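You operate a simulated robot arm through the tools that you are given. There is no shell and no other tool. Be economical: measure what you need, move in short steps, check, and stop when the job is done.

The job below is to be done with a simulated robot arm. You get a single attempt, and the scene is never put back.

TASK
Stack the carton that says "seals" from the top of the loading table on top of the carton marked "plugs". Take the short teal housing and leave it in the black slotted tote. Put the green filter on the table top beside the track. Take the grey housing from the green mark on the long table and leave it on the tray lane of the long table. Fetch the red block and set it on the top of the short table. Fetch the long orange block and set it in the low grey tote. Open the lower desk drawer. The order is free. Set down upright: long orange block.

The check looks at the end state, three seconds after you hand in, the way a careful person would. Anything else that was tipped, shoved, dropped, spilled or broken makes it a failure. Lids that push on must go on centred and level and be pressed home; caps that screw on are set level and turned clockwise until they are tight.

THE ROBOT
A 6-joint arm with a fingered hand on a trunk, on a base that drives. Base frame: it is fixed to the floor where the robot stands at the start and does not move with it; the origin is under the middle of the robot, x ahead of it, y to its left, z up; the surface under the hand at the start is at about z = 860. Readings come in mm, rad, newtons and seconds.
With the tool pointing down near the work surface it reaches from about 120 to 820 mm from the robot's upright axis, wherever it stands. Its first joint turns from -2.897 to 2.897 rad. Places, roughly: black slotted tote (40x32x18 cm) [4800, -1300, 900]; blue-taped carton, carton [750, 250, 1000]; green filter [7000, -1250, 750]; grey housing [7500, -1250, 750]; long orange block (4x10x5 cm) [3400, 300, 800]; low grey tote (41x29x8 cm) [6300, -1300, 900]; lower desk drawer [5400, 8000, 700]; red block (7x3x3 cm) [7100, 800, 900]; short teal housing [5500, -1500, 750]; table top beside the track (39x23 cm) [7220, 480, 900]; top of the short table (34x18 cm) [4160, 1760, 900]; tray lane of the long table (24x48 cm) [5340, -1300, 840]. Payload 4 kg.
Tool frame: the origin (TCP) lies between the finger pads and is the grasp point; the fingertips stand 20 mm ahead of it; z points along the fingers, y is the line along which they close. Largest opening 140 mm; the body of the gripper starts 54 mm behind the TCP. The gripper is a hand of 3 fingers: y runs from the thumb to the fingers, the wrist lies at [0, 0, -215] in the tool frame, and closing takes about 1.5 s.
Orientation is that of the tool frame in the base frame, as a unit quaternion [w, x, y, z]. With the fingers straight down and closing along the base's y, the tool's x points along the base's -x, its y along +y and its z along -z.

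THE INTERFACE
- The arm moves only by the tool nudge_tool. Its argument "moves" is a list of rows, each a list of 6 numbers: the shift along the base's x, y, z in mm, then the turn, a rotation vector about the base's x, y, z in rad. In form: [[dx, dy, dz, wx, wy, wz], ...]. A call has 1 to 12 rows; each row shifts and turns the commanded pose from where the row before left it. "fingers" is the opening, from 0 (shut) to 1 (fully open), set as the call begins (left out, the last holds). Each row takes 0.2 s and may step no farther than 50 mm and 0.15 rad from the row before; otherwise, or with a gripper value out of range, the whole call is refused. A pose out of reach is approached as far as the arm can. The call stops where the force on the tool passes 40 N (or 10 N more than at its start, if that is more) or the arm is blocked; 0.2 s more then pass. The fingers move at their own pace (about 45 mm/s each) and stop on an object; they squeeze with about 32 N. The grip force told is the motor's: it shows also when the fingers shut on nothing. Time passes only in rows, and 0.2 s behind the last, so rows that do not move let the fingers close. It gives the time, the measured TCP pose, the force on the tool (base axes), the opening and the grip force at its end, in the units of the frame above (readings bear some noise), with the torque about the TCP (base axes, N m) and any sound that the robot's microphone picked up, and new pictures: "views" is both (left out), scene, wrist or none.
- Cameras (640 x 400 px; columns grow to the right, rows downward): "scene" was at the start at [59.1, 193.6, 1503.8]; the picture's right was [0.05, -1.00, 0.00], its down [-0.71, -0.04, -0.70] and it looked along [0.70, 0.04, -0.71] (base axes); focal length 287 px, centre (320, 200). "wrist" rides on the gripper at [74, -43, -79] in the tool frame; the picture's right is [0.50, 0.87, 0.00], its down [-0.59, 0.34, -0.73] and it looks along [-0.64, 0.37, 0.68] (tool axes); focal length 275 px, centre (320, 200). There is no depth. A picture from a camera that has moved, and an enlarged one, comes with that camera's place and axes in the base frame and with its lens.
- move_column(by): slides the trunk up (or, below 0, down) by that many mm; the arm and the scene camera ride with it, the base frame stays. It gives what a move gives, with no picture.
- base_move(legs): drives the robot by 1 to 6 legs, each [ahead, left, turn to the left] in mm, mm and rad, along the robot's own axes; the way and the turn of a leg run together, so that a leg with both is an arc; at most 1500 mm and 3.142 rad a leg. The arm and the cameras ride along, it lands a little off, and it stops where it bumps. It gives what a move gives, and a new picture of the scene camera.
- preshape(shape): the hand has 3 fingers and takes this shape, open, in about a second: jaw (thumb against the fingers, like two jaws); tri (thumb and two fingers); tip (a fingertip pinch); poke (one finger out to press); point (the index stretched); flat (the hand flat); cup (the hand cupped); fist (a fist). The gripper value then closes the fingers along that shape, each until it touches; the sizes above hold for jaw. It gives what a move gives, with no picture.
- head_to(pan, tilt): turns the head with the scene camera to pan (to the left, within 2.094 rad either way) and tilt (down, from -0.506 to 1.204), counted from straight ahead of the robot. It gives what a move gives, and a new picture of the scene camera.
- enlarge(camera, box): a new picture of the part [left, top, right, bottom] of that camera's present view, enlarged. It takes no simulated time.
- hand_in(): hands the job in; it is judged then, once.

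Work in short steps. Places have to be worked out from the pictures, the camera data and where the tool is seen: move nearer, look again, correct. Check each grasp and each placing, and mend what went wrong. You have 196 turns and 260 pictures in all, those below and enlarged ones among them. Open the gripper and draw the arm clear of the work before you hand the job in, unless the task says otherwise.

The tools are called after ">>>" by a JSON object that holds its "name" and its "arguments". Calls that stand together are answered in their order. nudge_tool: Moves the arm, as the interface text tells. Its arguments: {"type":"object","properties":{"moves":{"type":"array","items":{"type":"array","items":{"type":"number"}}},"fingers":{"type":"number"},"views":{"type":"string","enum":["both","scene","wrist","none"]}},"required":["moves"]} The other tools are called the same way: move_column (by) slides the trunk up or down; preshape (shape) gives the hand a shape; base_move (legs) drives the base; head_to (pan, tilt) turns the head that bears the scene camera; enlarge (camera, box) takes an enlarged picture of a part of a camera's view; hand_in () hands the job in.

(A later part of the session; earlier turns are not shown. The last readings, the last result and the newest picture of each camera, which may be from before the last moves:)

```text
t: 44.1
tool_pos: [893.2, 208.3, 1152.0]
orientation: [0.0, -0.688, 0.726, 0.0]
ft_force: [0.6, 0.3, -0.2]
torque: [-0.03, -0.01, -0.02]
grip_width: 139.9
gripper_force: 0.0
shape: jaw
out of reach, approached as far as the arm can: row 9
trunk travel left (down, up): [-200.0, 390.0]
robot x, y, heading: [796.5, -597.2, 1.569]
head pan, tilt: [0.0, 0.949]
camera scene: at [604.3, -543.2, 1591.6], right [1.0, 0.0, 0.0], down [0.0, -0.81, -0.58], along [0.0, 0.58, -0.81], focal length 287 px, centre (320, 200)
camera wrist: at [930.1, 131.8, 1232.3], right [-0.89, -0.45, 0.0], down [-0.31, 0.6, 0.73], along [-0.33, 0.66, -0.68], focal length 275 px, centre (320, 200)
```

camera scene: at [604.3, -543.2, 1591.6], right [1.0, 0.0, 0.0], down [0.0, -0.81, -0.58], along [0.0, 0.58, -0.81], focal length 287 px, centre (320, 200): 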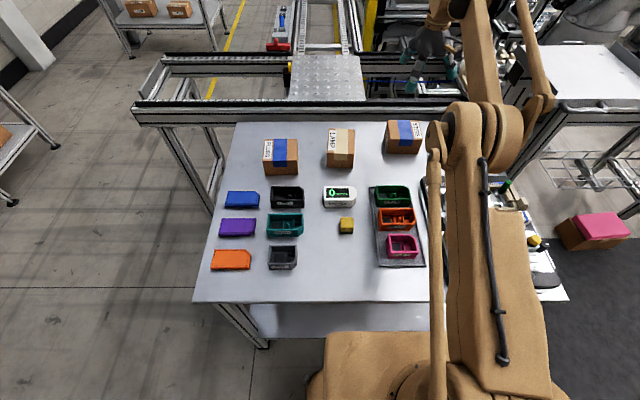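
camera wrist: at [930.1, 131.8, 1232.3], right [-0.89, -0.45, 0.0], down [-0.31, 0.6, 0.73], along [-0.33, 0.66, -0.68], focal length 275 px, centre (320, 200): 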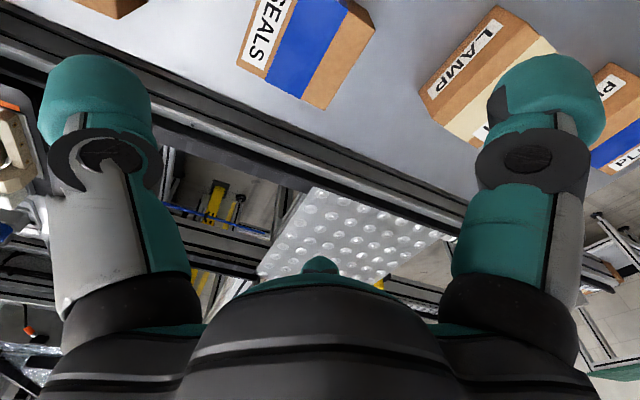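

Reach grows when lower; I descend to z≈1010 while moving to y≈231 and check the wrist view.

>>> {"name": "nudge_tool", "arguments": {"moves": [[2, 0, -48, 0, 0, 0], [0, 0, -48, 0, 0, 0], [0, 0, -45, 0, 0, 0], [0, 0, 0, 0, 0, 0]]}}

```text
t: 45.1
tool_pos: [895.7, 207.0, 1010.1]
orientation: [0.001, -0.687, 0.727, 0.0]
ft_force: [-0.3, -0.3, -0.3]
torque: [0.01, 0.0, 0.02]
grip_width: 140.2
gripper_force: 0.0
shape: jaw
trunk travel left (down, up): [-200.0, 390.0]
robot x, y, heading: [792.5, -593.2, 1.569]
head pan, tilt: [0.0, 0.949]
camera scene: at [604.4, -542.6, 1591.6], right [1.0, 0.0, 0.0], down [0.0, -0.81, -0.58], along [0.0, 0.58, -0.81], focal length 287 px, centre (320, 200)
camera wrist: at [932.9, 131.6, 1089.7], right [-0.89, -0.45, 0.0], down [-0.31, 0.6, 0.73], along [-0.33, 0.65, -0.68], focal length 275 px, centre (320, 200)
```

scene: 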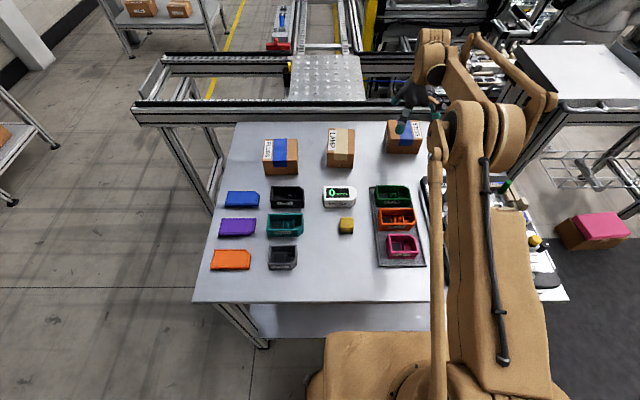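
wrist: 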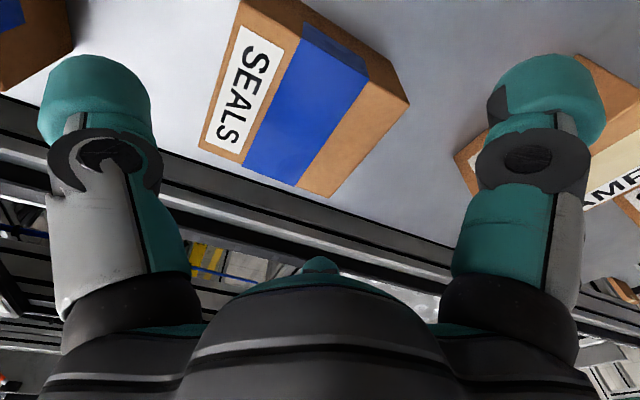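

SEALS' top corners give centre (901, 227), yaw −0.05, 106×97 mm. I shift to that centre while lowering to z≈960 (fingertips at ~940, just above the box).

>>> {"name": "nudge_tool", "arguments": {"moves": [[5, 10, -20, 0, 0, 0], [0, 0, -24, 0, 0, 0], [0, 0, 0, 0, 0, 0]], "views": "wrist"}}

```text
t: 45.9
tool_pos: [901.7, 218.2, 964.8]
orientation: [0.0, -0.688, 0.726, 0.0]
ft_force: [-0.5, 0.1, 0.8]
torque: [0.02, 0.02, 0.0]
grip_width: 139.9
gripper_force: 0.1
shape: jaw
trunk travel left (down, up): [-200.0, 390.0]
robot x, y, heading: [798.8, -593.1, 1.568]
head pan, tilt: [0.0, 0.949]
camera wrist: at [938.9, 142.5, 1044.4], right [-0.89, -0.45, 0.0], down [-0.31, 0.61, 0.73], along [-0.33, 0.65, -0.68], focal length 275 px, centre (320, 200)
```

wrist: 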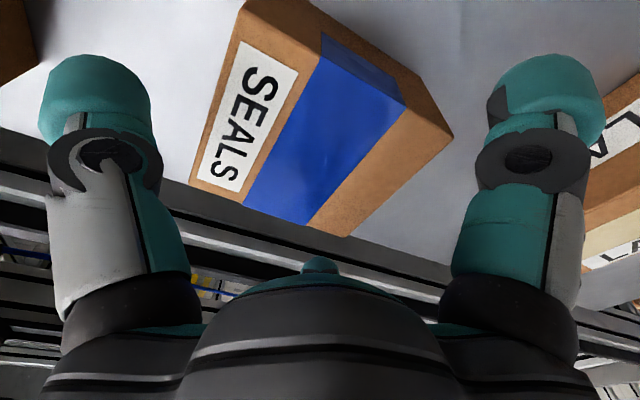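

Centre confirmed at (901, 227). Shift +9 in y, then descend to z≈902, monitoring force.

>>> {"name": "nudge_tool", "arguments": {"moves": [[0, 9, 0, 0, 0, 0], [0, 0, -25, 0, 0, 0], [0, 0, -25, 0, 0, 0], [0, 0, -12, 0, 0, 0], [0, 0, 0, 0, 0, 0]], "views": "wrist"}}

```text
t: 47.1
tool_pos: [897.6, 205.2, 912.1]
orientation: [0.001, -0.688, 0.726, 0.002]
ft_force: [-0.3, 7.0, 20.4]
torque: [0.98, 0.51, -0.23]
grip_width: 139.9
gripper_force: 0.0
shape: jaw
out of reach, approached as far as the arm can: row 1, 2, 3, 4
trunk travel left (down, up): [-200.0, 390.0]
robot x, y, heading: [794.5, -598.0, 1.565]
head pan, tilt: [0.0, 0.949]
camera wrist: at [934.6, 129.3, 991.0], right [-0.89, -0.45, 0.0], down [-0.31, 0.6, 0.74], along [-0.33, 0.66, -0.68], focal length 275 px, centre (320, 200)
```

wrist: 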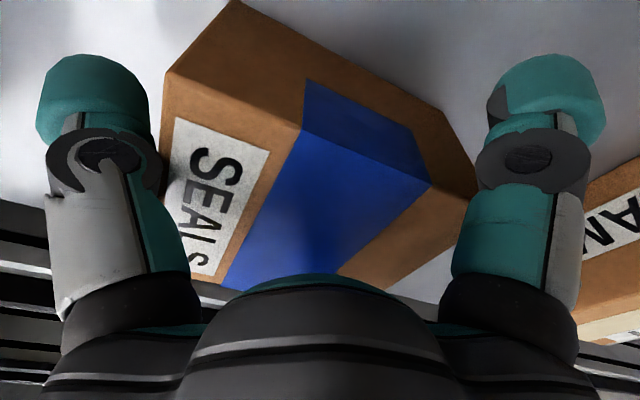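

Reach shrinks at that low height with the trunk raised, and the far finger touched the box top. I lift, lower the trunk by 120, and add a slight 0.12 rad outward tilt.

>>> {"name": "nudge_tool", "arguments": {"moves": [[0, -5, 40, 0, 0, 0], [0, 0, 40, 0, 0, 0], [0, 0, 40, 0, 0, 0], [0, 0, 40, 0, 0, 0], [0, 0, 0, 0.12, 0, 0]], "views": "none"}}

>>> {"name": "move_column", "arguments": {"by": -110}}

>>> {"name": "nudge_tool", "arguments": {"moves": [[0, 0, 0, 0, 0, 0]], "views": "wrist"}}

```text
t: 48.3
tool_pos: [896.4, 199.6, 1073.8]
orientation: [0.041, -0.686, 0.725, 0.043]
ft_force: [0.7, -1.1, -0.1]
torque: [0.0, -0.01, -0.01]
grip_width: 140.1
gripper_force: 0.0
shape: jaw
trunk travel left (down, up): [-200.0, 390.0]
robot x, y, heading: [795.8, -594.5, 1.57]
head pan, tilt: [0.0, 0.949]
```

```text
t: 49.7
tool_pos: [897.1, 201.1, 961.9]
orientation: [0.041, -0.687, 0.724, 0.044]
ft_force: [-0.8, -0.7, 0.0]
torque: [0.01, 0.03, -0.02]
grip_width: 139.9
gripper_force: 0.1
shape: jaw
trunk travel left (down, up): [-90.0, 500.0]
robot x, y, heading: [796.8, -593.1, 1.567]
head pan, tilt: [0.0, 0.949]
```

```text
t: 50.1
tool_pos: [898.0, 200.7, 962.5]
orientation: [0.041, -0.686, 0.725, 0.043]
ft_force: [-0.4, 0.3, -0.5]
torque: [0.02, 0.01, -0.03]
grip_width: 139.8
gripper_force: 0.0
shape: jaw
trunk travel left (down, up): [-90.0, 500.0]
robot x, y, heading: [797.3, -596.2, 1.566]
head pan, tilt: [0.0, 0.949]
camera wrist: at [934.6, 115.4, 1031.6], right [-0.89, -0.45, -0.05], down [-0.31, 0.51, 0.8], along [-0.33, 0.73, -0.6], focal length 275 px, centre (320, 200)
```

wrist: 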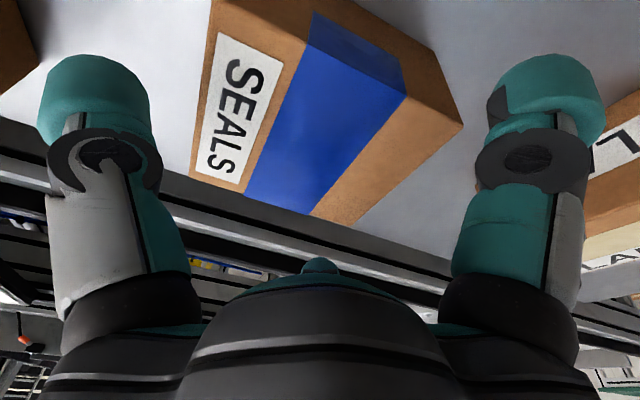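

The earlier touch dragged SEALS about 20 mm nearer: centre now ≈(902, 207). I align to it and descend to z≈902.

>>> {"name": "nudge_tool", "arguments": {"moves": [[4, 6, 0, 0, 0, 0], [0, 0, -22, 0, 0, 0], [0, 0, 0, 0, 0, 0]], "views": "both"}}

```text
t: 50.9
tool_pos: [901.1, 207.8, 939.1]
orientation: [0.042, -0.686, 0.725, 0.044]
ft_force: [0.5, -0.3, 0.6]
torque: [-0.01, -0.04, 0.03]
grip_width: 140.0
gripper_force: 0.1
shape: jaw
trunk travel left (down, up): [-90.0, 500.0]
robot x, y, heading: [795.5, -596.3, 1.563]
head pan, tilt: [0.0, 0.949]
camera scene: at [604.4, -542.4, 1481.5], right [1.0, 0.0, 0.0], down [0.0, -0.81, -0.58], along [0.0, 0.58, -0.81], focal length 287 px, centre (320, 200)
camera wrist: at [939.1, 122.5, 1008.9], right [-0.89, -0.45, -0.05], down [-0.31, 0.51, 0.8], along [-0.33, 0.73, -0.6], focal length 275 px, centre (320, 200)
```

scene: 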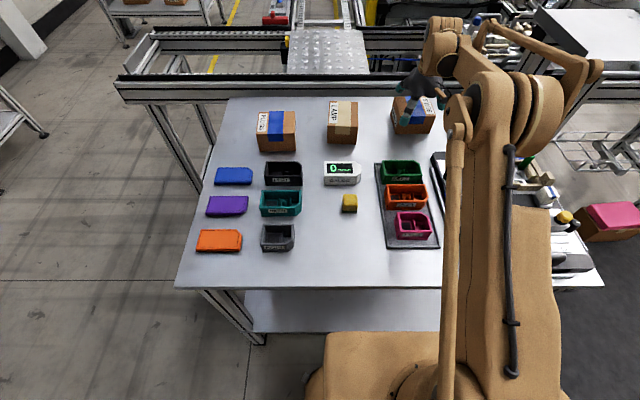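
wrist: 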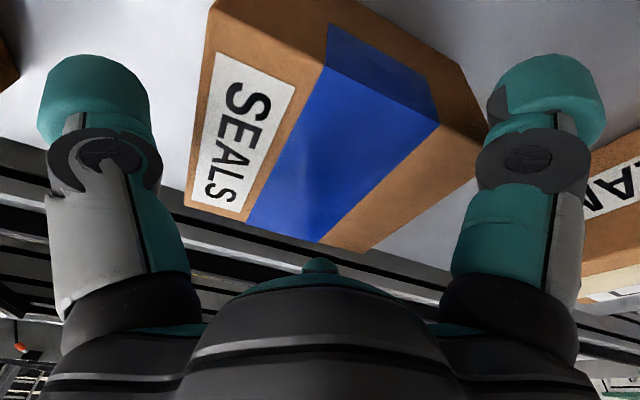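

Box yaw may have changed; I enlarge the scene to check.

>>> {"name": "enlarge", "arguments": {"camera": "scene", "box": [360, 70, 480, 150]}}

```text
5.00 times, centred on (420, 110) of scene
camera zoom: at [604.4, -542.4, 1481.5], right [1.0, 0.0, 0.0], down [0.0, -0.81, -0.58], along [0.0, 0.58, -0.81], focal length 1436 px, centre (-180, 650)
```

zoom: 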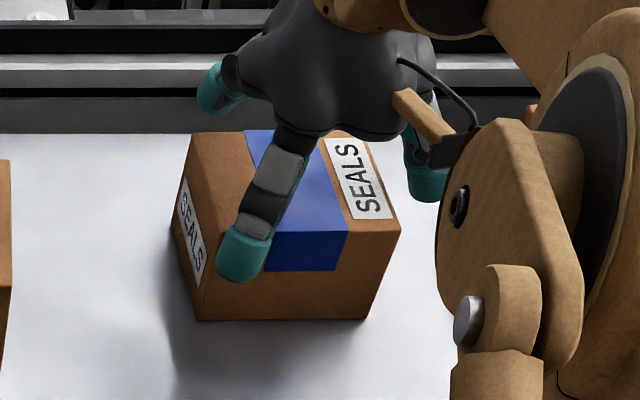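

Fingers straddle the box (near tip y≈132, far ≈303; box y≈162–259). Small correction and descend.

>>> {"name": "nudge_tool", "arguments": {"moves": [[0, -3, 0, 0, 0, 0.04], [0, 0, -20, 0, 0, 0], [0, 0, -17, 0, 0, 0], [0, 0, 0, 0, 0, 0]], "views": "wrist"}}

>>> {"name": "enlarge", "arguments": {"camera": "scene", "box": [360, 70, 480, 150]}}

```text
t: 51.9
tool_pos: [902.6, 202.4, 905.6]
orientation: [0.043, -0.7, 0.711, 0.046]
ft_force: [5.8, 9.8, 31.6]
torque: [1.04, 0.67, -0.26]
grip_width: 139.6
gripper_force: 0.2
shape: jaw
trunk travel left (down, up): [-90.0, 500.0]
robot x, y, heading: [798.8, -593.6, 1.566]
head pan, tilt: [0.0, 0.949]
camera wrist: at [943.1, 118.3, 974.3], right [-0.87, -0.48, -0.06], down [-0.33, 0.5, 0.8], along [-0.36, 0.72, -0.59], focal length 275 px, centre (320, 200)
```

wrist: 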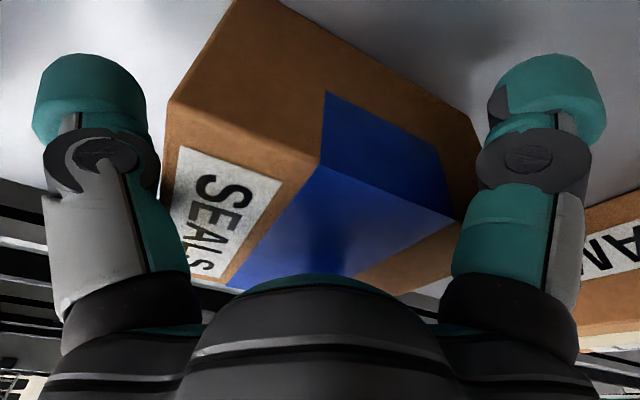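

```text
5.00 times, centred on (420, 110) of scene
camera zoom: at [605.0, -545.1, 1482.0], right [1.0, 0.0, 0.0], down [0.0, -0.81, -0.58], along [0.0, 0.58, -0.81], focal length 1436 px, centre (-180, 650)
```

zoom: 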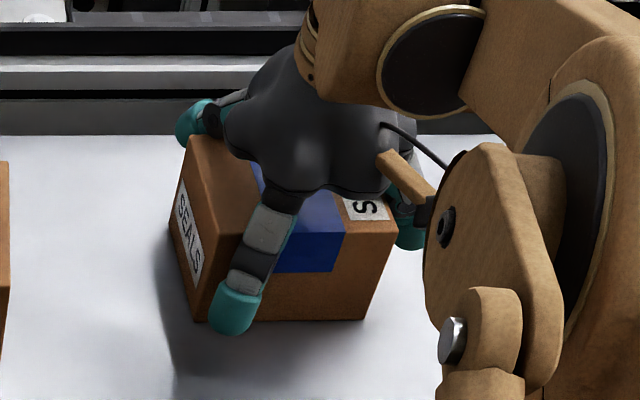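

The fingers slope outward like a cone, so full depth isn't possible; the contact is a finger root on the box top. Raise to z≈921 (tips still ~30 mm down the sides), centre at y≈207 and close.

>>> {"name": "nudge_tool", "arguments": {"moves": [[-1, 3, 16, 0, 0, 0], [0, 0, 0, 0, 0, 0]], "views": "none"}}

>>> {"name": "nudge_tool", "arguments": {"moves": [[0, 0, 0, 0, 0, 0], [0, 0, 0, 0, 0, 0], [0, 0, 0, 0, 0, 0], [0, 0, 0, 0, 0, 0], [0, 0, 0, 0, 0, 0], [0, 0, 0, 0, 0, 0], [0, 0, 0, 0, 0, 0]], "fingers": 0, "views": "wrist"}}

>>> {"name": "enlarge", "arguments": {"camera": "scene", "box": [360, 70, 480, 150]}}

```text
t: 52.5
tool_pos: [899.0, 205.5, 918.3]
orientation: [0.039, -0.701, 0.711, 0.044]
ft_force: [-0.3, -0.3, -0.7]
torque: [-0.01, 0.04, -0.04]
grip_width: 140.2
gripper_force: 0.0
shape: jaw
trunk travel left (down, up): [-90.0, 500.0]
robot x, y, heading: [798.9, -590.5, 1.57]
head pan, tilt: [0.0, 0.949]
```

```text
t: 54.1
tool_pos: [899.3, 207.2, 918.8]
orientation: [0.04, -0.701, 0.711, 0.044]
ft_force: [-0.5, -0.1, 0.7]
torque: [-0.02, 0.01, -0.03]
grip_width: 107.9
gripper_force: 31.6
shape: jaw
trunk travel left (down, up): [-90.0, 500.0]
robot x, y, heading: [796.5, -593.2, 1.568]
head pan, tilt: [0.0, 0.949]
camera wrist: at [940.9, 123.3, 988.4], right [-0.87, -0.49, -0.05], down [-0.33, 0.5, 0.8], along [-0.36, 0.72, -0.6], focal length 275 px, centre (320, 200)
```

wrist: 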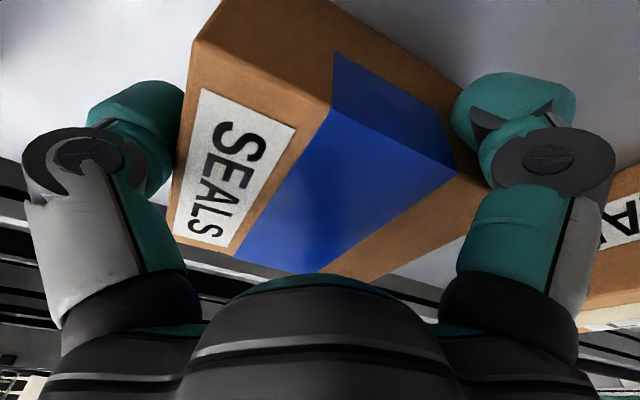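

```text
5.00 times, centred on (420, 110) of scene
camera zoom: at [604.5, -542.0, 1481.5], right [1.0, 0.0, 0.0], down [0.0, -0.81, -0.58], along [0.0, 0.58, -0.81], focal length 1436 px, centre (-180, 650)
```

zoom: 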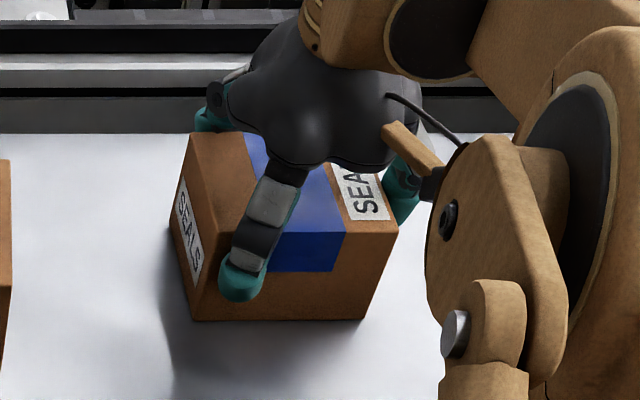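

A balanced three-digit grip (107.9 mm, 31.6 N). Lift gently and check.

>>> {"name": "nudge_tool", "arguments": {"moves": [[0, 0, 10, 0, 0, 0], [0, 0, 15, 0, 0, 0], [0, 0, 20, 0, 0, 0], [0, 0, 0, 0, 0, 0]], "views": "wrist"}}

>>> {"name": "enlarge", "arguments": {"camera": "scene", "box": [360, 70, 480, 150]}}

```text
t: 55.1
tool_pos: [900.9, 208.2, 964.4]
orientation: [0.04, -0.701, 0.711, 0.044]
ft_force: [0.2, -0.1, -3.5]
torque: [-0.01, -0.01, 0.0]
grip_width: 107.8
gripper_force: 31.5
shape: jaw
trunk travel left (down, up): [-90.0, 500.0]
robot x, y, heading: [794.6, -597.3, 1.569]
head pan, tilt: [0.0, 0.949]
camera wrist: at [941.7, 123.4, 1033.6], right [-0.87, -0.49, -0.05], down [-0.33, 0.5, 0.8], along [-0.36, 0.72, -0.6], focal length 275 px, centre (320, 200)
```

wrist: 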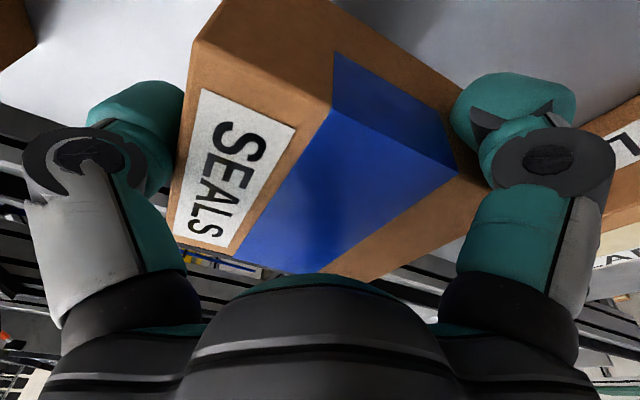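

```text
5.00 times, centred on (420, 110) of scene
camera zoom: at [604.5, -542.0, 1481.5], right [1.0, 0.0, 0.0], down [0.0, -0.81, -0.58], along [0.0, 0.58, -0.81], focal length 1436 px, centre (-180, 650)
```

zoom: 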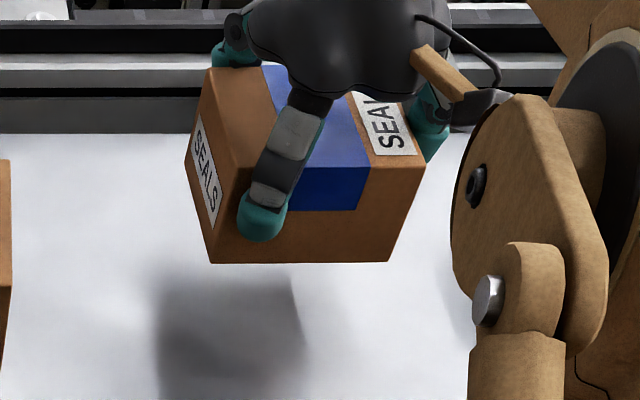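

SEALS is held level, ~0.35 kg. I raise to z≈1055 and carry it over to PLUGS at (476, 133).

>>> {"name": "nudge_tool", "arguments": {"moves": [[0, -5, 45, 0, 0, 0], [0, -5, 45, 0, 0, 0], [-43, -7, 0, 0, 0, 0], [-43, -7, 0, 0, 0, 0], [-43, -7, 0, 0, 0, 0], [-43, -7, 0, 0, 0, 0], [-43, -7, 0, 0, 0, 0], [-43, -7, 0, 0, 0, 0], [-43, -7, 0, 0, 0, 0], [-43, -7, 0, 0, 0, 0], [-43, -7, 0, 0, 0, 0], [-37, -2, 0, 0, 0, 0]]}}

>>> {"name": "enlarge", "arguments": {"camera": "scene", "box": [200, 60, 360, 180]}}

```text
t: 57.7
tool_pos: [475.1, 130.8, 1054.3]
orientation: [0.04, -0.701, 0.711, 0.043]
ft_force: [-0.4, 0.1, -3.3]
torque: [-0.02, 0.02, 0.01]
grip_width: 107.3
gripper_force: 31.5
shape: jaw
trunk travel left (down, up): [-90.0, 500.0]
robot x, y, heading: [795.8, -594.6, 1.572]
head pan, tilt: [0.0, 0.949]
camera scene: at [603.4, -541.9, 1481.4], right [1.0, 0.0, 0.0], down [0.0, -0.81, -0.58], along [0.0, 0.58, -0.81], focal length 287 px, centre (320, 200)
camera wrist: at [516.8, 48.1, 1123.5], right [-0.87, -0.49, -0.05], down [-0.33, 0.5, 0.8], along [-0.36, 0.72, -0.6], focal length 275 px, centre (320, 200)
```

scene: 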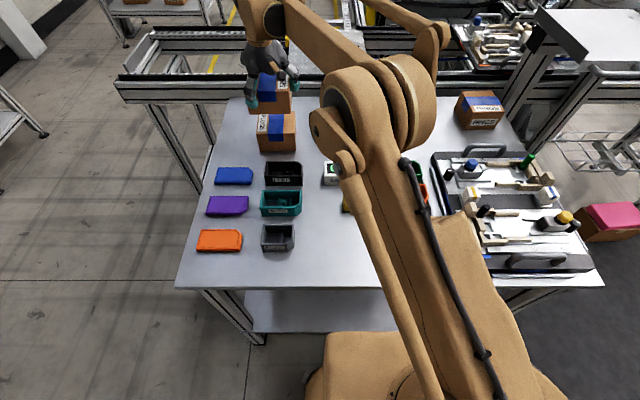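
wrist: 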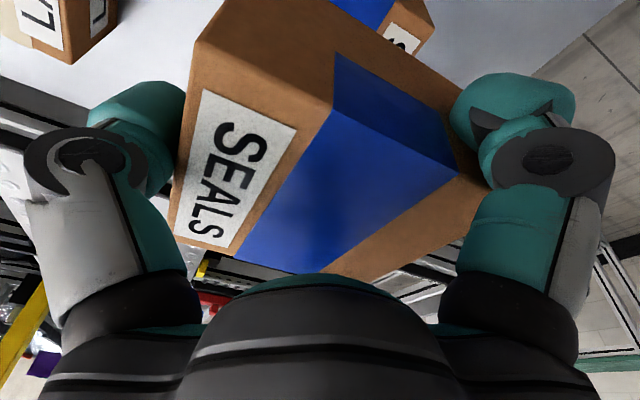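

```text
3.33 times, centred on (280, 120) of scene
camera zoom: at [603.4, -541.9, 1481.4], right [1.0, 0.0, 0.0], down [0.0, -0.81, -0.58], along [0.0, 0.58, -0.81], focal length 958 px, centre (453, 467)
```

zoom: 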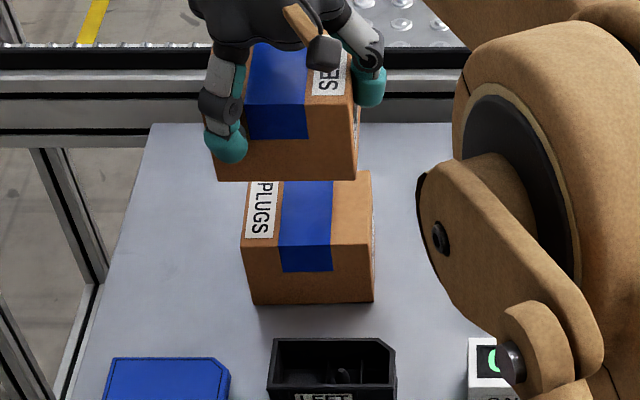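

SEALS' held front edge vs PLUGS: needs about +5 x, +1 y, +0.03 yaw. Then lower to just above contact (z≈991).

>>> {"name": "nudge_tool", "arguments": {"moves": [[5, 1, -25, 0, 0, 0.03], [0, 0, -25, 0, 0, 0], [0, 0, -10, 0, 0, 0], [0, 0, 0, 0, 0, 0]], "views": "none"}}

>>> {"name": "enlarge", "arguments": {"camera": "scene", "box": [220, 60, 340, 160]}}

```text
t: 58.7
tool_pos: [481.6, 132.8, 994.9]
orientation: [-0.04, 0.711, -0.7, -0.044]
ft_force: [0.0, -0.1, -2.9]
torque: [0.0, -0.01, 0.01]
grip_width: 107.3
gripper_force: 32.2
shape: jaw
trunk travel left (down, up): [-90.0, 500.0]
robot x, y, heading: [799.2, -595.1, 1.57]
head pan, tilt: [0.0, 0.949]
```

```text
4.00 times, centred on (280, 110) of scene
camera zoom: at [604.0, -542.1, 1481.5], right [1.0, 0.0, 0.0], down [0.0, -0.81, -0.58], along [0.0, 0.58, -0.81], focal length 1149 px, centre (480, 560)
```

zoom: 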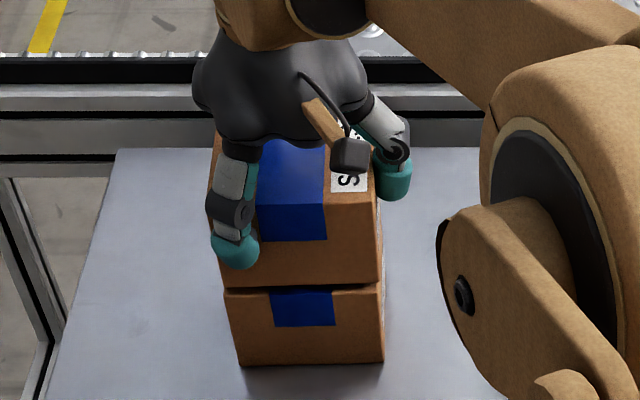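

Well aligned with a few mm gap. Lower in small steps until contact.

>>> {"name": "nudge_tool", "arguments": {"moves": [[0, 0, -3, 0, 0, 0], [0, 0, -2, 0, 0, 0], [0, 0, -2, 0, 0, 0], [0, 0, 0, 0, 0, 0]], "views": "none"}}

>>> {"name": "enlarge", "arguments": {"camera": "scene", "box": [220, 60, 340, 160]}}

```text
t: 59.7
tool_pos: [480.7, 133.2, 987.5]
orientation: [-0.039, 0.712, -0.7, -0.045]
ft_force: [-0.5, 0.5, 2.3]
torque: [-0.21, -0.16, 0.04]
grip_width: 107.1
gripper_force: 32.1
shape: jaw
trunk travel left (down, up): [-90.0, 500.0]
robot x, y, heading: [797.4, -597.0, 1.569]
head pan, tilt: [0.0, 0.949]
```

```text
4.00 times, centred on (280, 110) of scene
camera zoom: at [604.2, -542.6, 1481.6], right [1.0, 0.0, 0.0], down [0.0, -0.81, -0.58], along [0.0, 0.58, -0.81], focal length 1149 px, centre (480, 560)
```

zoom: 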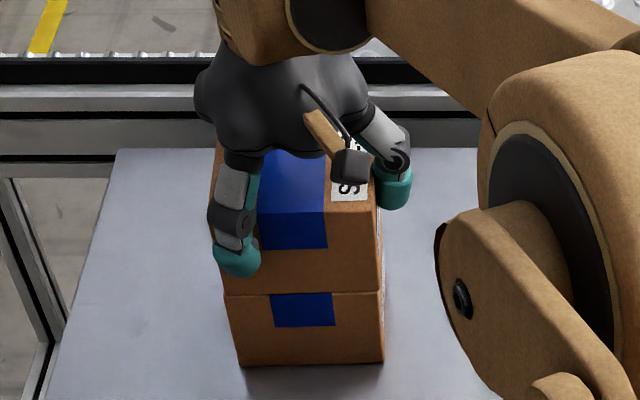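

Seated. Open, wait, then rise along the tool axis.

>>> {"name": "nudge_tool", "arguments": {"moves": [[0, 0, 0, 0, 0, 0], [0, 0, 0, 0, 0, 0], [0, 0, 0, 0, 0, 0], [0, 0, 0, 0, 0, 0], [0, 0, 0, 0, 0, 0], [0, -1, 15, 0, 0, 0], [0, -3, 30, 0, 0, 0], [0, -5, 45, 0, 0, 0], [0, -5, 45, 0, 0, 0], [0, -5, 45, 0, 0, 0]], "fingers": 1, "views": "none"}}

>>> {"name": "enlarge", "arguments": {"camera": "scene", "box": [220, 60, 340, 160]}}

```text
t: 61.9
tool_pos: [481.3, 113.5, 1167.8]
orientation: [-0.04, 0.711, -0.7, -0.045]
ft_force: [0.2, 0.6, 0.6]
torque: [-0.02, -0.02, -0.01]
grip_width: 140.1
gripper_force: 0.1
shape: jaw
trunk travel left (down, up): [-90.0, 500.0]
robot x, y, heading: [794.2, -595.8, 1.57]
head pan, tilt: [0.0, 0.949]
```

```text
4.00 times, centred on (280, 110) of scene
camera zoom: at [604.2, -542.5, 1481.5], right [1.0, 0.0, 0.0], down [0.0, -0.81, -0.58], along [0.0, 0.58, -0.81], focal length 1149 px, centre (480, 560)
```

zoom: 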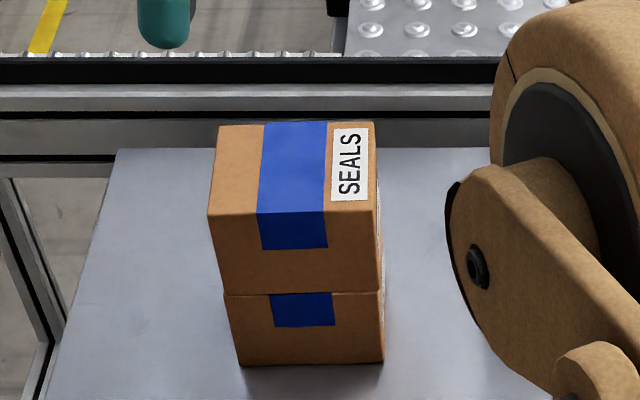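

The stack is done. Now tuck the arm in front of the robot at height, then back away.

>>> {"name": "nudge_tool", "arguments": {"moves": [[35, -32.5, 0, -0.12, 0, 0], [35, -32.5, 0, 0, 0, 0], [35, -32.5, 0, 0, 0, 0], [35, -32.5, 0, 0, 0, 0], [35, -32.5, 0, 0, 0, 0], [35, -32.5, 0, 0, 0, 0], [35, -32.5, 0, 0, 0, 0], [35, -32.5, 0, 0, 0, 0], [35, -32.5, 0, 0, 0, 0]], "views": "none"}}

>>> {"name": "base_move", "arguments": {"legs": [[-400, 0, 0], [0, 0, -1.571]]}}

>>> {"name": "head_to", "arguments": {"pan": 0.3, "tilt": 0.2}}

```text
t: 63.9
tool_pos: [796.6, -181.1, 1166.7]
orientation: [0.003, 0.713, -0.701, -0.003]
ft_force: [0.4, -0.5, 0.0]
torque: [0.0, -0.01, -0.03]
grip_width: 139.9
gripper_force: 0.0
shape: jaw
trunk travel left (down, up): [-90.0, 500.0]
robot x, y, heading: [798.1, -594.1, 1.572]
head pan, tilt: [0.0, 0.949]
```

```text
t: 70.2
tool_pos: [1210.6, -993.7, 1166.4]
orientation: [0.0, -0.009, 1.0, 0.005]
ft_force: [-0.7, 0.1, -0.2]
torque: [-0.03, 0.02, 0.01]
grip_width: 140.1
gripper_force: 0.1
shape: jaw
trunk travel left (down, up): [-90.0, 500.0]
robot x, y, heading: [799.2, -996.3, -0.001]
head pan, tilt: [0.0, 0.949]
camera scene: at [847.2, -806.6, 1481.5], right [0.0, -1.0, 0.0], down [-0.81, 0.0, -0.58], along [0.58, 0.0, -0.81], focal length 287 px, centre (320, 200)
```

scene: 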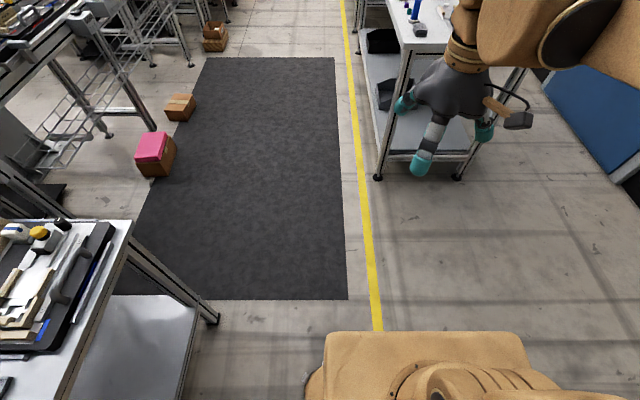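

```text
t: 71.3
tool_pos: [1212.0, -994.5, 1166.1]
orientation: [0.0, -0.009, 1.0, 0.004]
ft_force: [0.6, 0.5, -0.6]
torque: [0.0, -0.05, 0.01]
grip_width: 140.0
gripper_force: 0.0
shape: jaw
trunk travel left (down, up): [-90.0, 500.0]
robot x, y, heading: [793.8, -996.9, -0.002]
head pan, tilt: [0.3, 0.201]
camera scene: at [863.6, -779.1, 1546.6], right [0.29, -0.96, 0.0], down [-0.19, -0.06, -0.98], along [0.94, 0.29, -0.2], focal length 287 px, centre (320, 200)
```

scene: 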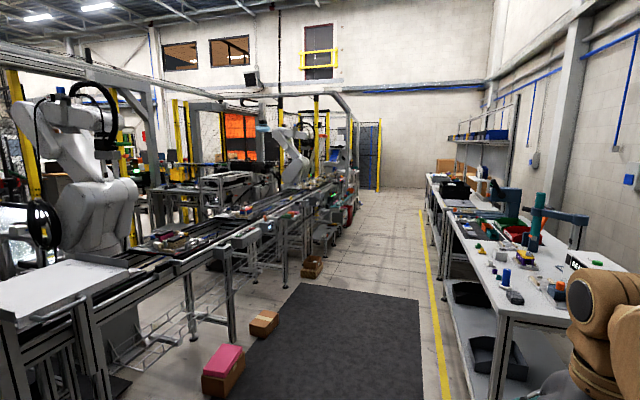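

The aisle is clear: benches on the right (y<−1170), the line on the left. I drive up the aisle toward x≈3400 for the orange block and look left.

>>> {"name": "base_move", "arguments": {"legs": [[1300, 200, 0], [1300, 0, 0], [0, 0, 1.571]]}}

>>> {"name": "head_to", "arguments": {"pan": 0.0, "tilt": 0.6}}

```text
t: 87.7
tool_pos: [3352.9, -349.2, 1165.1]
orientation: [0.003, 0.719, -0.695, -0.003]
ft_force: [-0.7, 0.4, -0.5]
torque: [-0.03, 0.03, 0.0]
grip_width: 140.0
gripper_force: 0.1
shape: jaw
trunk travel left (down, up): [-90.0, 500.0]
robot x, y, heading: [3363.7, -763.5, 1.584]
head pan, tilt: [0.3, 0.201]
camera scene: at [3140.2, -699.8, 1546.7], right [0.95, 0.31, 0.0], down [0.06, -0.19, -0.98], along [-0.3, 0.93, -0.2], focal length 287 px, centre (320, 200)
```

scene: 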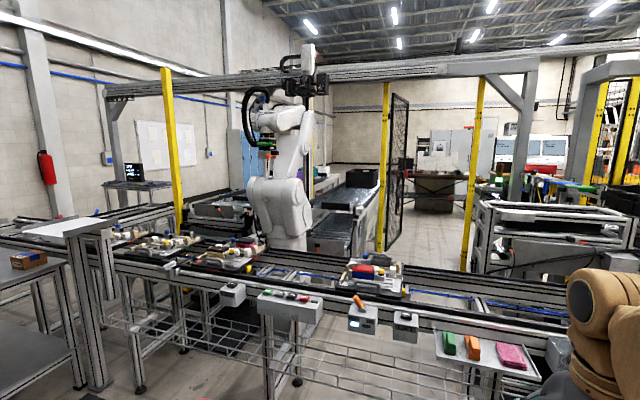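

```text
t: 88.6
tool_pos: [3352.2, -349.2, 1165.7]
orientation: [0.003, 0.719, -0.695, -0.003]
ft_force: [0.0, -0.8, 0.3]
torque: [0.04, 0.01, 0.0]
grip_width: 140.1
gripper_force: 0.0
shape: jaw
trunk travel left (down, up): [-90.0, 500.0]
robot x, y, heading: [3361.9, -764.6, 1.584]
head pan, tilt: [0.0, 0.6]
camera scene: at [3167.8, -700.0, 1510.0], right [1.0, 0.02, 0.0], down [0.01, -0.56, -0.83], along [-0.01, 0.83, -0.56], focal length 287 px, centre (320, 200)
```

scene: 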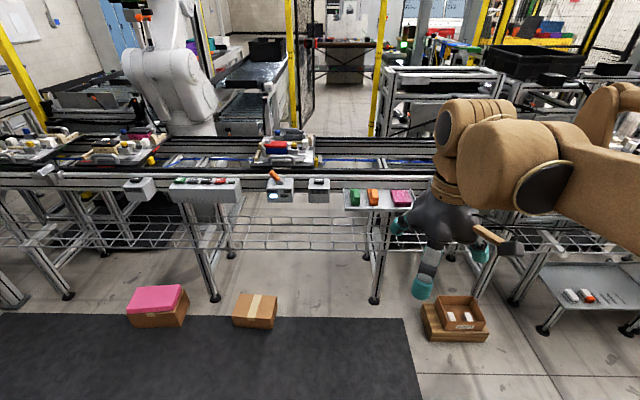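

There is a small shelf with green, orange and pink blocks. Enlarge it.

>>> {"name": "enlarge", "arguments": {"camera": "scene", "box": [310, 160, 440, 240]}}

>>> {"name": "enlarge", "arguments": {"camera": "scene", "box": [110, 130, 340, 320]}}

```text
4.92 times, centred on (375, 200) of scene
camera zoom: at [3167.8, -700.0, 1510.0], right [1.0, 0.02, 0.0], down [0.01, -0.56, -0.83], along [-0.01, 0.83, -0.56], focal length 1414 px, centre (49, 200)
```

zoom: 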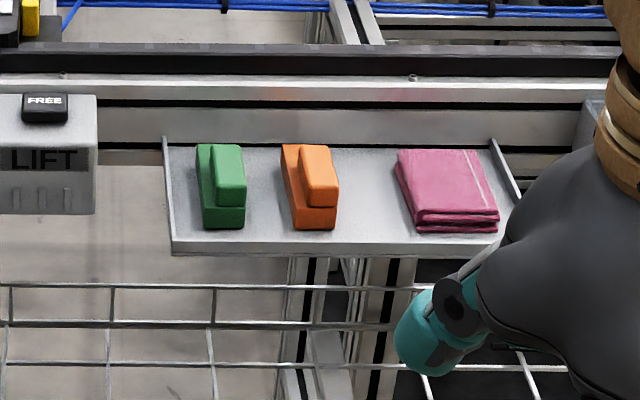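

```text
2.11 times, centred on (225, 225) of scene
camera zoom: at [3167.8, -700.0, 1510.0], right [1.0, 0.02, 0.0], down [0.01, -0.56, -0.83], along [-0.01, 0.83, -0.56], focal length 605 px, centre (520, 147)
```

zoom: 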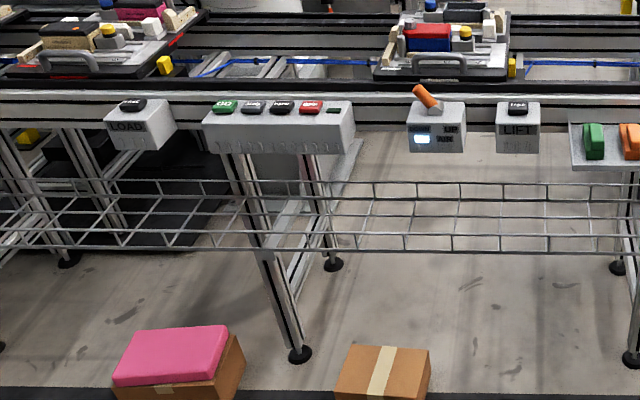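

The orange block (long along y) sits on a small shelf near x≈3385. I drive 360 mm closer and view with the wrist camera too.

>>> {"name": "base_move", "arguments": {"legs": [[370, 0, -0.014]]}}

>>> {"name": "nudge_tool", "arguments": {"moves": [[0, 0, 0, 0, 0, 0]], "views": "wrist"}}

```text
t: 91.0
tool_pos: [3355.6, 16.9, 1165.7]
orientation: [0.003, 0.715, -0.699, -0.003]
ft_force: [-0.2, -1.0, 0.3]
torque: [-0.04, 0.01, 0.02]
grip_width: 140.3
gripper_force: 0.1
shape: jaw
trunk travel left (down, up): [-90.0, 500.0]
robot x, y, heading: [3355.2, -396.0, 1.574]
head pan, tilt: [0.0, 0.6]
camera scene: at [3165.4, -329.7, 1509.9], right [1.0, 0.0, 0.0], down [0.0, -0.57, -0.82], along [0.0, 0.82, -0.57], focal length 287 px, centre (320, 200)
```

scene: 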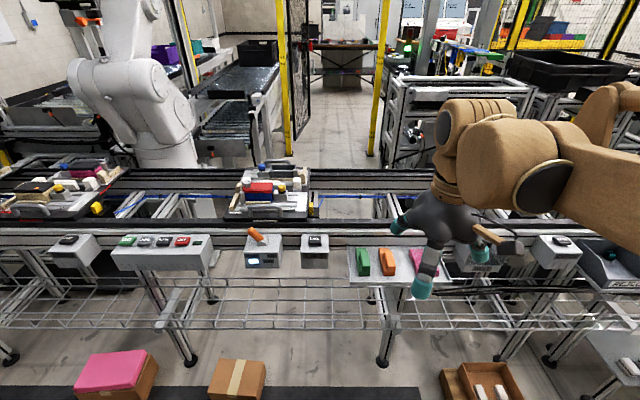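

```text
t: 91.3
tool_pos: [3355.0, 19.2, 1165.3]
orientation: [0.003, 0.715, -0.699, -0.003]
ft_force: [0.1, 0.0, 0.6]
torque: [0.0, 0.0, 0.01]
grip_width: 139.7
gripper_force: 0.1
shape: jaw
trunk travel left (down, up): [-90.0, 500.0]
robot x, y, heading: [3354.3, -402.7, 1.574]
head pan, tilt: [0.0, 0.6]
camera wrist: at [3398.5, -55.4, 1245.0], right [-0.85, -0.52, 0.01], down [-0.35, 0.58, 0.74], along [-0.39, 0.63, -0.68], focal length 275 px, centre (320, 200)
```

wrist: 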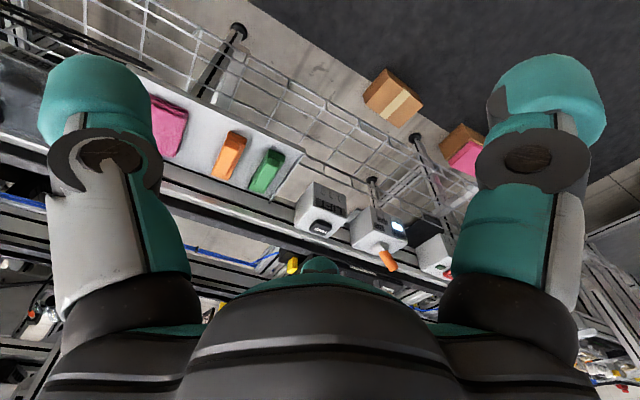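

Triangulated: orange block centre ≈(3371, 288), top ≈ z 870. I'll rotate the hand so the two fingers take the ±x sides and the thumb the near end, and move above it with fingers partly closed to avoid the green block.

>>> {"name": "nudge_tool", "arguments": {"moves": [[1.5, 22, -14, 0, 0, -0.143], [1.5, 22, -14, 0, 0, -0.143], [1.5, 22, -14, 0, 0, -0.143], [1.5, 22, -14, 0, 0, -0.143], [1.5, 22, -14, 0, 0, -0.143], [1.5, 22, -14, 0, 0, -0.143], [1.5, 22, -14, 0, 0, -0.143], [1.5, 22, -14, 0, 0, -0.143], [1.5, 22, -14, 0, 0, -0.143], [1.5, 22, -14, 0, 0, -0.143], [1.5, 22, -14, 0, 0, -0.143], [0, 0, 0, 0, 0, 0]], "fingers": 0.5}}

>>> {"name": "enlarge", "arguments": {"camera": "scene", "box": [330, 210, 450, 300]}}

```text
t: 94.0
tool_pos: [3372.7, 261.0, 1012.5]
orientation: [0.0, -0.01, 1.0, 0.004]
ft_force: [0.4, 0.3, 0.6]
torque: [0.03, -0.04, -0.01]
grip_width: 70.3
gripper_force: 0.1
shape: jaw
trunk travel left (down, up): [-90.0, 500.0]
robot x, y, heading: [3356.8, -398.0, 1.577]
head pan, tilt: [0.0, 0.6]
camera scene: at [3165.4, -330.2, 1510.0], right [1.0, 0.0, 0.0], down [0.0, -0.57, -0.82], along [0.0, 0.82, -0.57], focal length 287 px, centre (320, 200)
camera wrist: at [3297.0, 215.5, 1091.2], right [-0.52, 0.86, 0.01], down [0.58, 0.34, 0.74], along [0.63, 0.38, -0.68], focal length 275 px, centre (320, 200)
```

scene: 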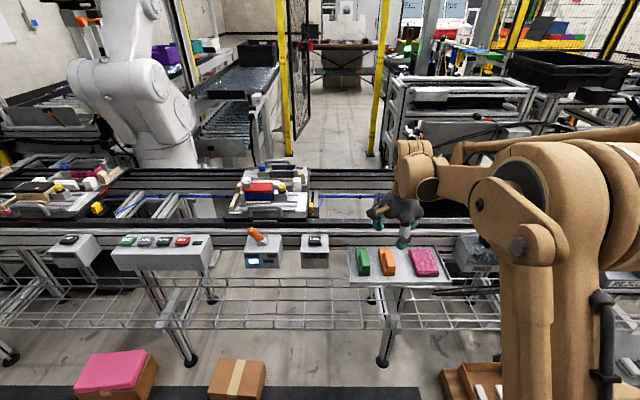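
wrist: 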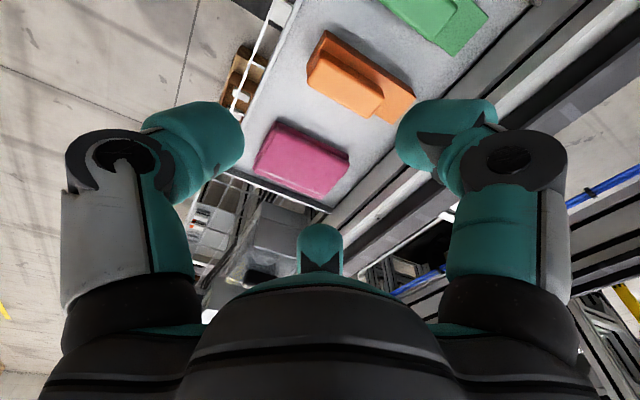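

```text
4.44 times, centred on (390, 255) of scene
camera zoom: at [3165.4, -330.2, 1510.0], right [1.0, 0.0, 0.0], down [0.0, -0.57, -0.82], along [0.0, 0.82, -0.57], focal length 1277 px, centre (9, -44)
```

zoom: 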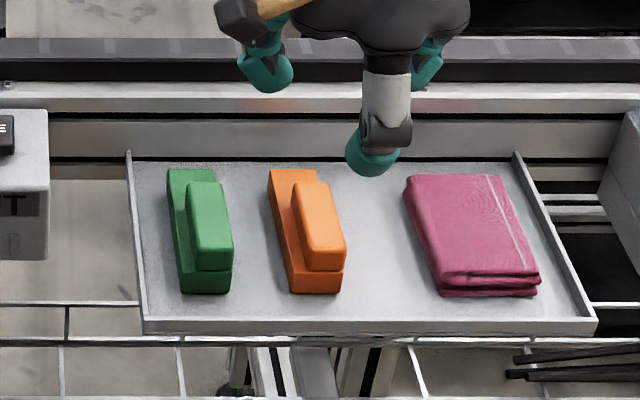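

I need better stereo; enlarge the wrist view of the block.

>>> {"name": "enlarge", "arguments": {"camera": "wrist", "box": [230, 0, 470, 200]}}

```text
2.00 times, centred on (350, 100) of wrist
camera zoom: at [3297.0, 215.5, 1091.2], right [-0.52, 0.86, 0.01], down [0.58, 0.34, 0.74], along [0.63, 0.38, -0.68], focal length 551 px, centre (260, 400)
```

zoom: 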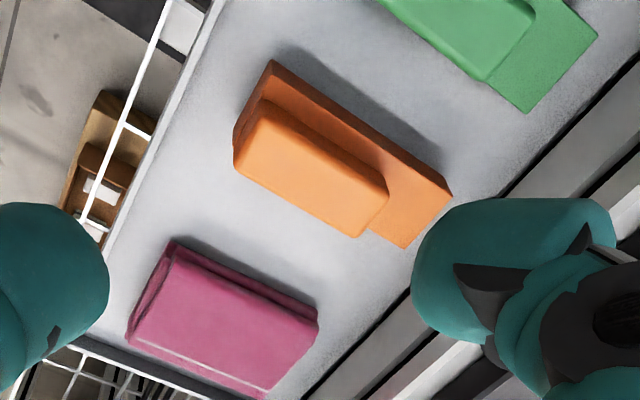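

Now the block is well placed: base x 3360–3396, y 262–367, raised part x≈3365–3392, y≈257–324, top ≈862. I descend toward (3378, 288) in two stages.

>>> {"name": "nudge_tool", "arguments": {"moves": [[5.5, 27, -30, 0, 0, 0], [0, 0, -45, 0, 0, 0], [0, 0, -40, 0, 0, 0], [0, 0, -20, 0, 0, 0]], "fingers": 0.46, "views": "wrist"}}

>>> {"name": "enlarge", "arguments": {"camera": "scene", "box": [330, 210, 450, 300]}}

```text
t: 95.0
tool_pos: [3378.4, 286.8, 876.7]
orientation: [0.0, -0.01, 1.0, 0.003]
ft_force: [0.0, 0.4, -0.1]
torque: [0.0, 0.0, 0.0]
grip_width: 64.8
gripper_force: 0.0
shape: jaw
trunk travel left (down, up): [-90.0, 500.0]
robot x, y, heading: [3360.1, -397.6, 1.574]
head pan, tilt: [0.0, 0.6]
camera wrist: at [3303.3, 241.7, 954.9], right [-0.52, 0.86, 0.01], down [0.58, 0.35, 0.74], along [0.63, 0.39, -0.68], focal length 275 px, centre (320, 200)
```

wrist: 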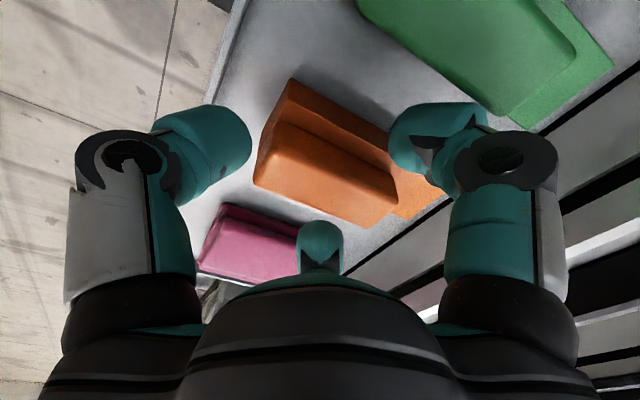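

```text
4.44 times, centred on (390, 255) of scene
camera zoom: at [3165.4, -329.7, 1509.9], right [1.0, 0.0, 0.0], down [0.0, -0.57, -0.82], along [0.0, 0.82, -0.57], focal length 1277 px, centre (9, -44)
```

zoom: 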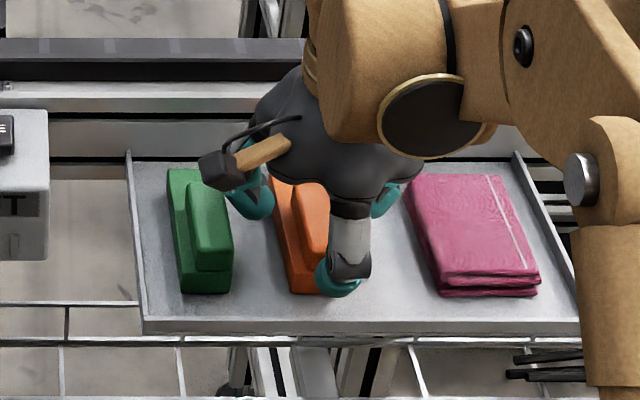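

Aligned; the fingers straddle the block and the thumb is at the front end. Descend ~26 mm and close.

>>> {"name": "nudge_tool", "arguments": {"moves": [[0, 0, -14, 0, 0, 0], [0, 0, -12, 0, 0, 0], [0, 0, 0, 0, 0, 0]], "views": "none"}}

>>> {"name": "nudge_tool", "arguments": {"moves": [[0, 0, 0, 0, 0, 0], [0, 0, 0, 0, 0, 0], [0, 0, 0, 0, 0, 0], [0, 0, 0, 0, 0, 0], [0, 0, 0, 0, 0, 0], [0, 0, 0, 0, 0, 0]], "fingers": 0, "views": "wrist"}}

```text
t: 95.8
tool_pos: [3377.2, 286.0, 851.3]
orientation: [-0.001, -0.01, 1.0, 0.004]
ft_force: [0.6, 0.2, -0.2]
torque: [-0.02, 0.01, 0.02]
grip_width: 64.8
gripper_force: 0.1
shape: jaw
trunk travel left (down, up): [-90.0, 500.0]
robot x, y, heading: [3357.8, -399.6, 1.578]
head pan, tilt: [0.0, 0.6]
```

```text
t: 97.2
tool_pos: [3376.6, 286.8, 850.3]
orientation: [0.0, -0.01, 1.0, 0.004]
ft_force: [-0.3, -0.3, 0.9]
torque: [0.02, -0.01, 0.02]
grip_width: 35.5
gripper_force: 31.7
shape: jaw
trunk travel left (down, up): [-90.0, 500.0]
robot x, y, heading: [3360.6, -396.1, 1.574]
head pan, tilt: [0.0, 0.6]
camera wrist: at [3302.2, 241.9, 929.4], right [-0.52, 0.86, 0.01], down [0.58, 0.35, 0.74], along [0.63, 0.39, -0.68], focal length 275 px, centre (320, 200)
```

wrist: 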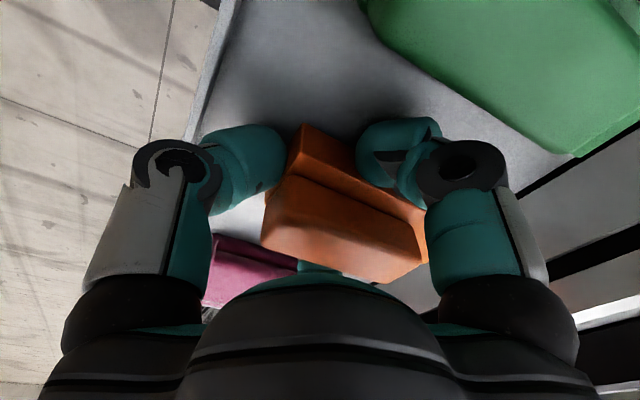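

Gripped at 35.5 mm. Lift and check.

>>> {"name": "nudge_tool", "arguments": {"moves": [[0, 0, 10, 0, 0, 0], [0, 0, 25, 0, 0, 0], [0, 0, 45, 0, 0, 0], [0, 0, 45, 0, 0, 0], [0, 0, 45, 0, 0, 0]], "views": "both"}}

>>> {"name": "enlarge", "arguments": {"camera": "scene", "box": [330, 170, 450, 300]}}

```text
t: 98.3
tool_pos: [3378.6, 285.9, 1018.8]
orientation: [0.0, -0.01, 1.0, 0.004]
ft_force: [0.6, 1.1, -0.9]
torque: [-0.04, 0.0, -0.01]
grip_width: 35.6
gripper_force: 31.6
shape: jaw
trunk travel left (down, up): [-90.0, 500.0]
robot x, y, heading: [3358.3, -399.1, 1.572]
head pan, tilt: [0.0, 0.6]
camera scene: at [3165.4, -330.4, 1509.9], right [1.0, 0.0, 0.0], down [0.0, -0.57, -0.82], along [0.0, 0.82, -0.57], focal length 287 px, centre (320, 200)
camera wrist: at [3303.4, 241.1, 1098.2], right [-0.52, 0.86, 0.01], down [0.58, 0.35, 0.74], along [0.63, 0.39, -0.68], focal length 275 px, centre (320, 200)
```

scene: 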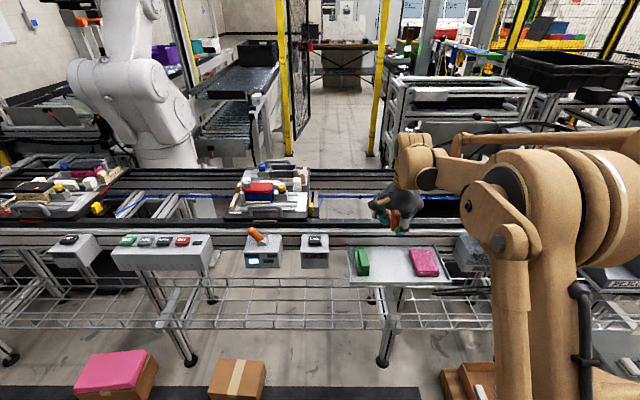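
wrist: 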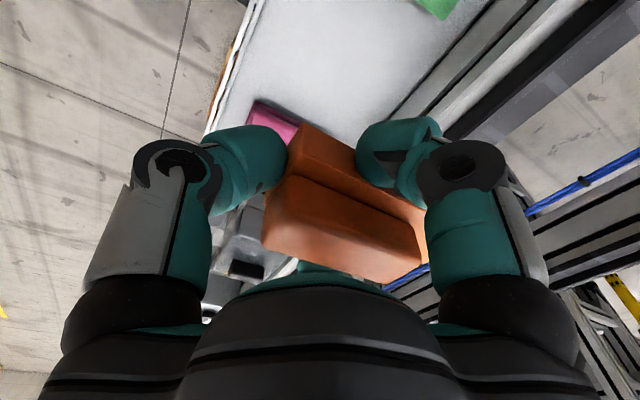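

```text
3.08 times, centred on (390, 235) of scene
camera zoom: at [3165.4, -330.4, 1509.9], right [1.0, 0.0, 0.0], down [0.0, -0.57, -0.82], along [0.0, 0.82, -0.57], focal length 884 px, centre (105, 92)
```

zoom: 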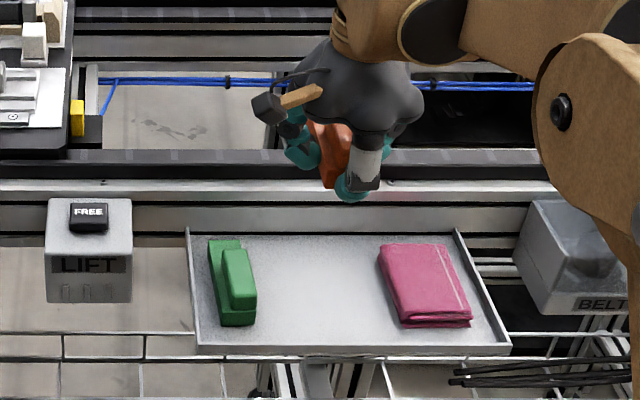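

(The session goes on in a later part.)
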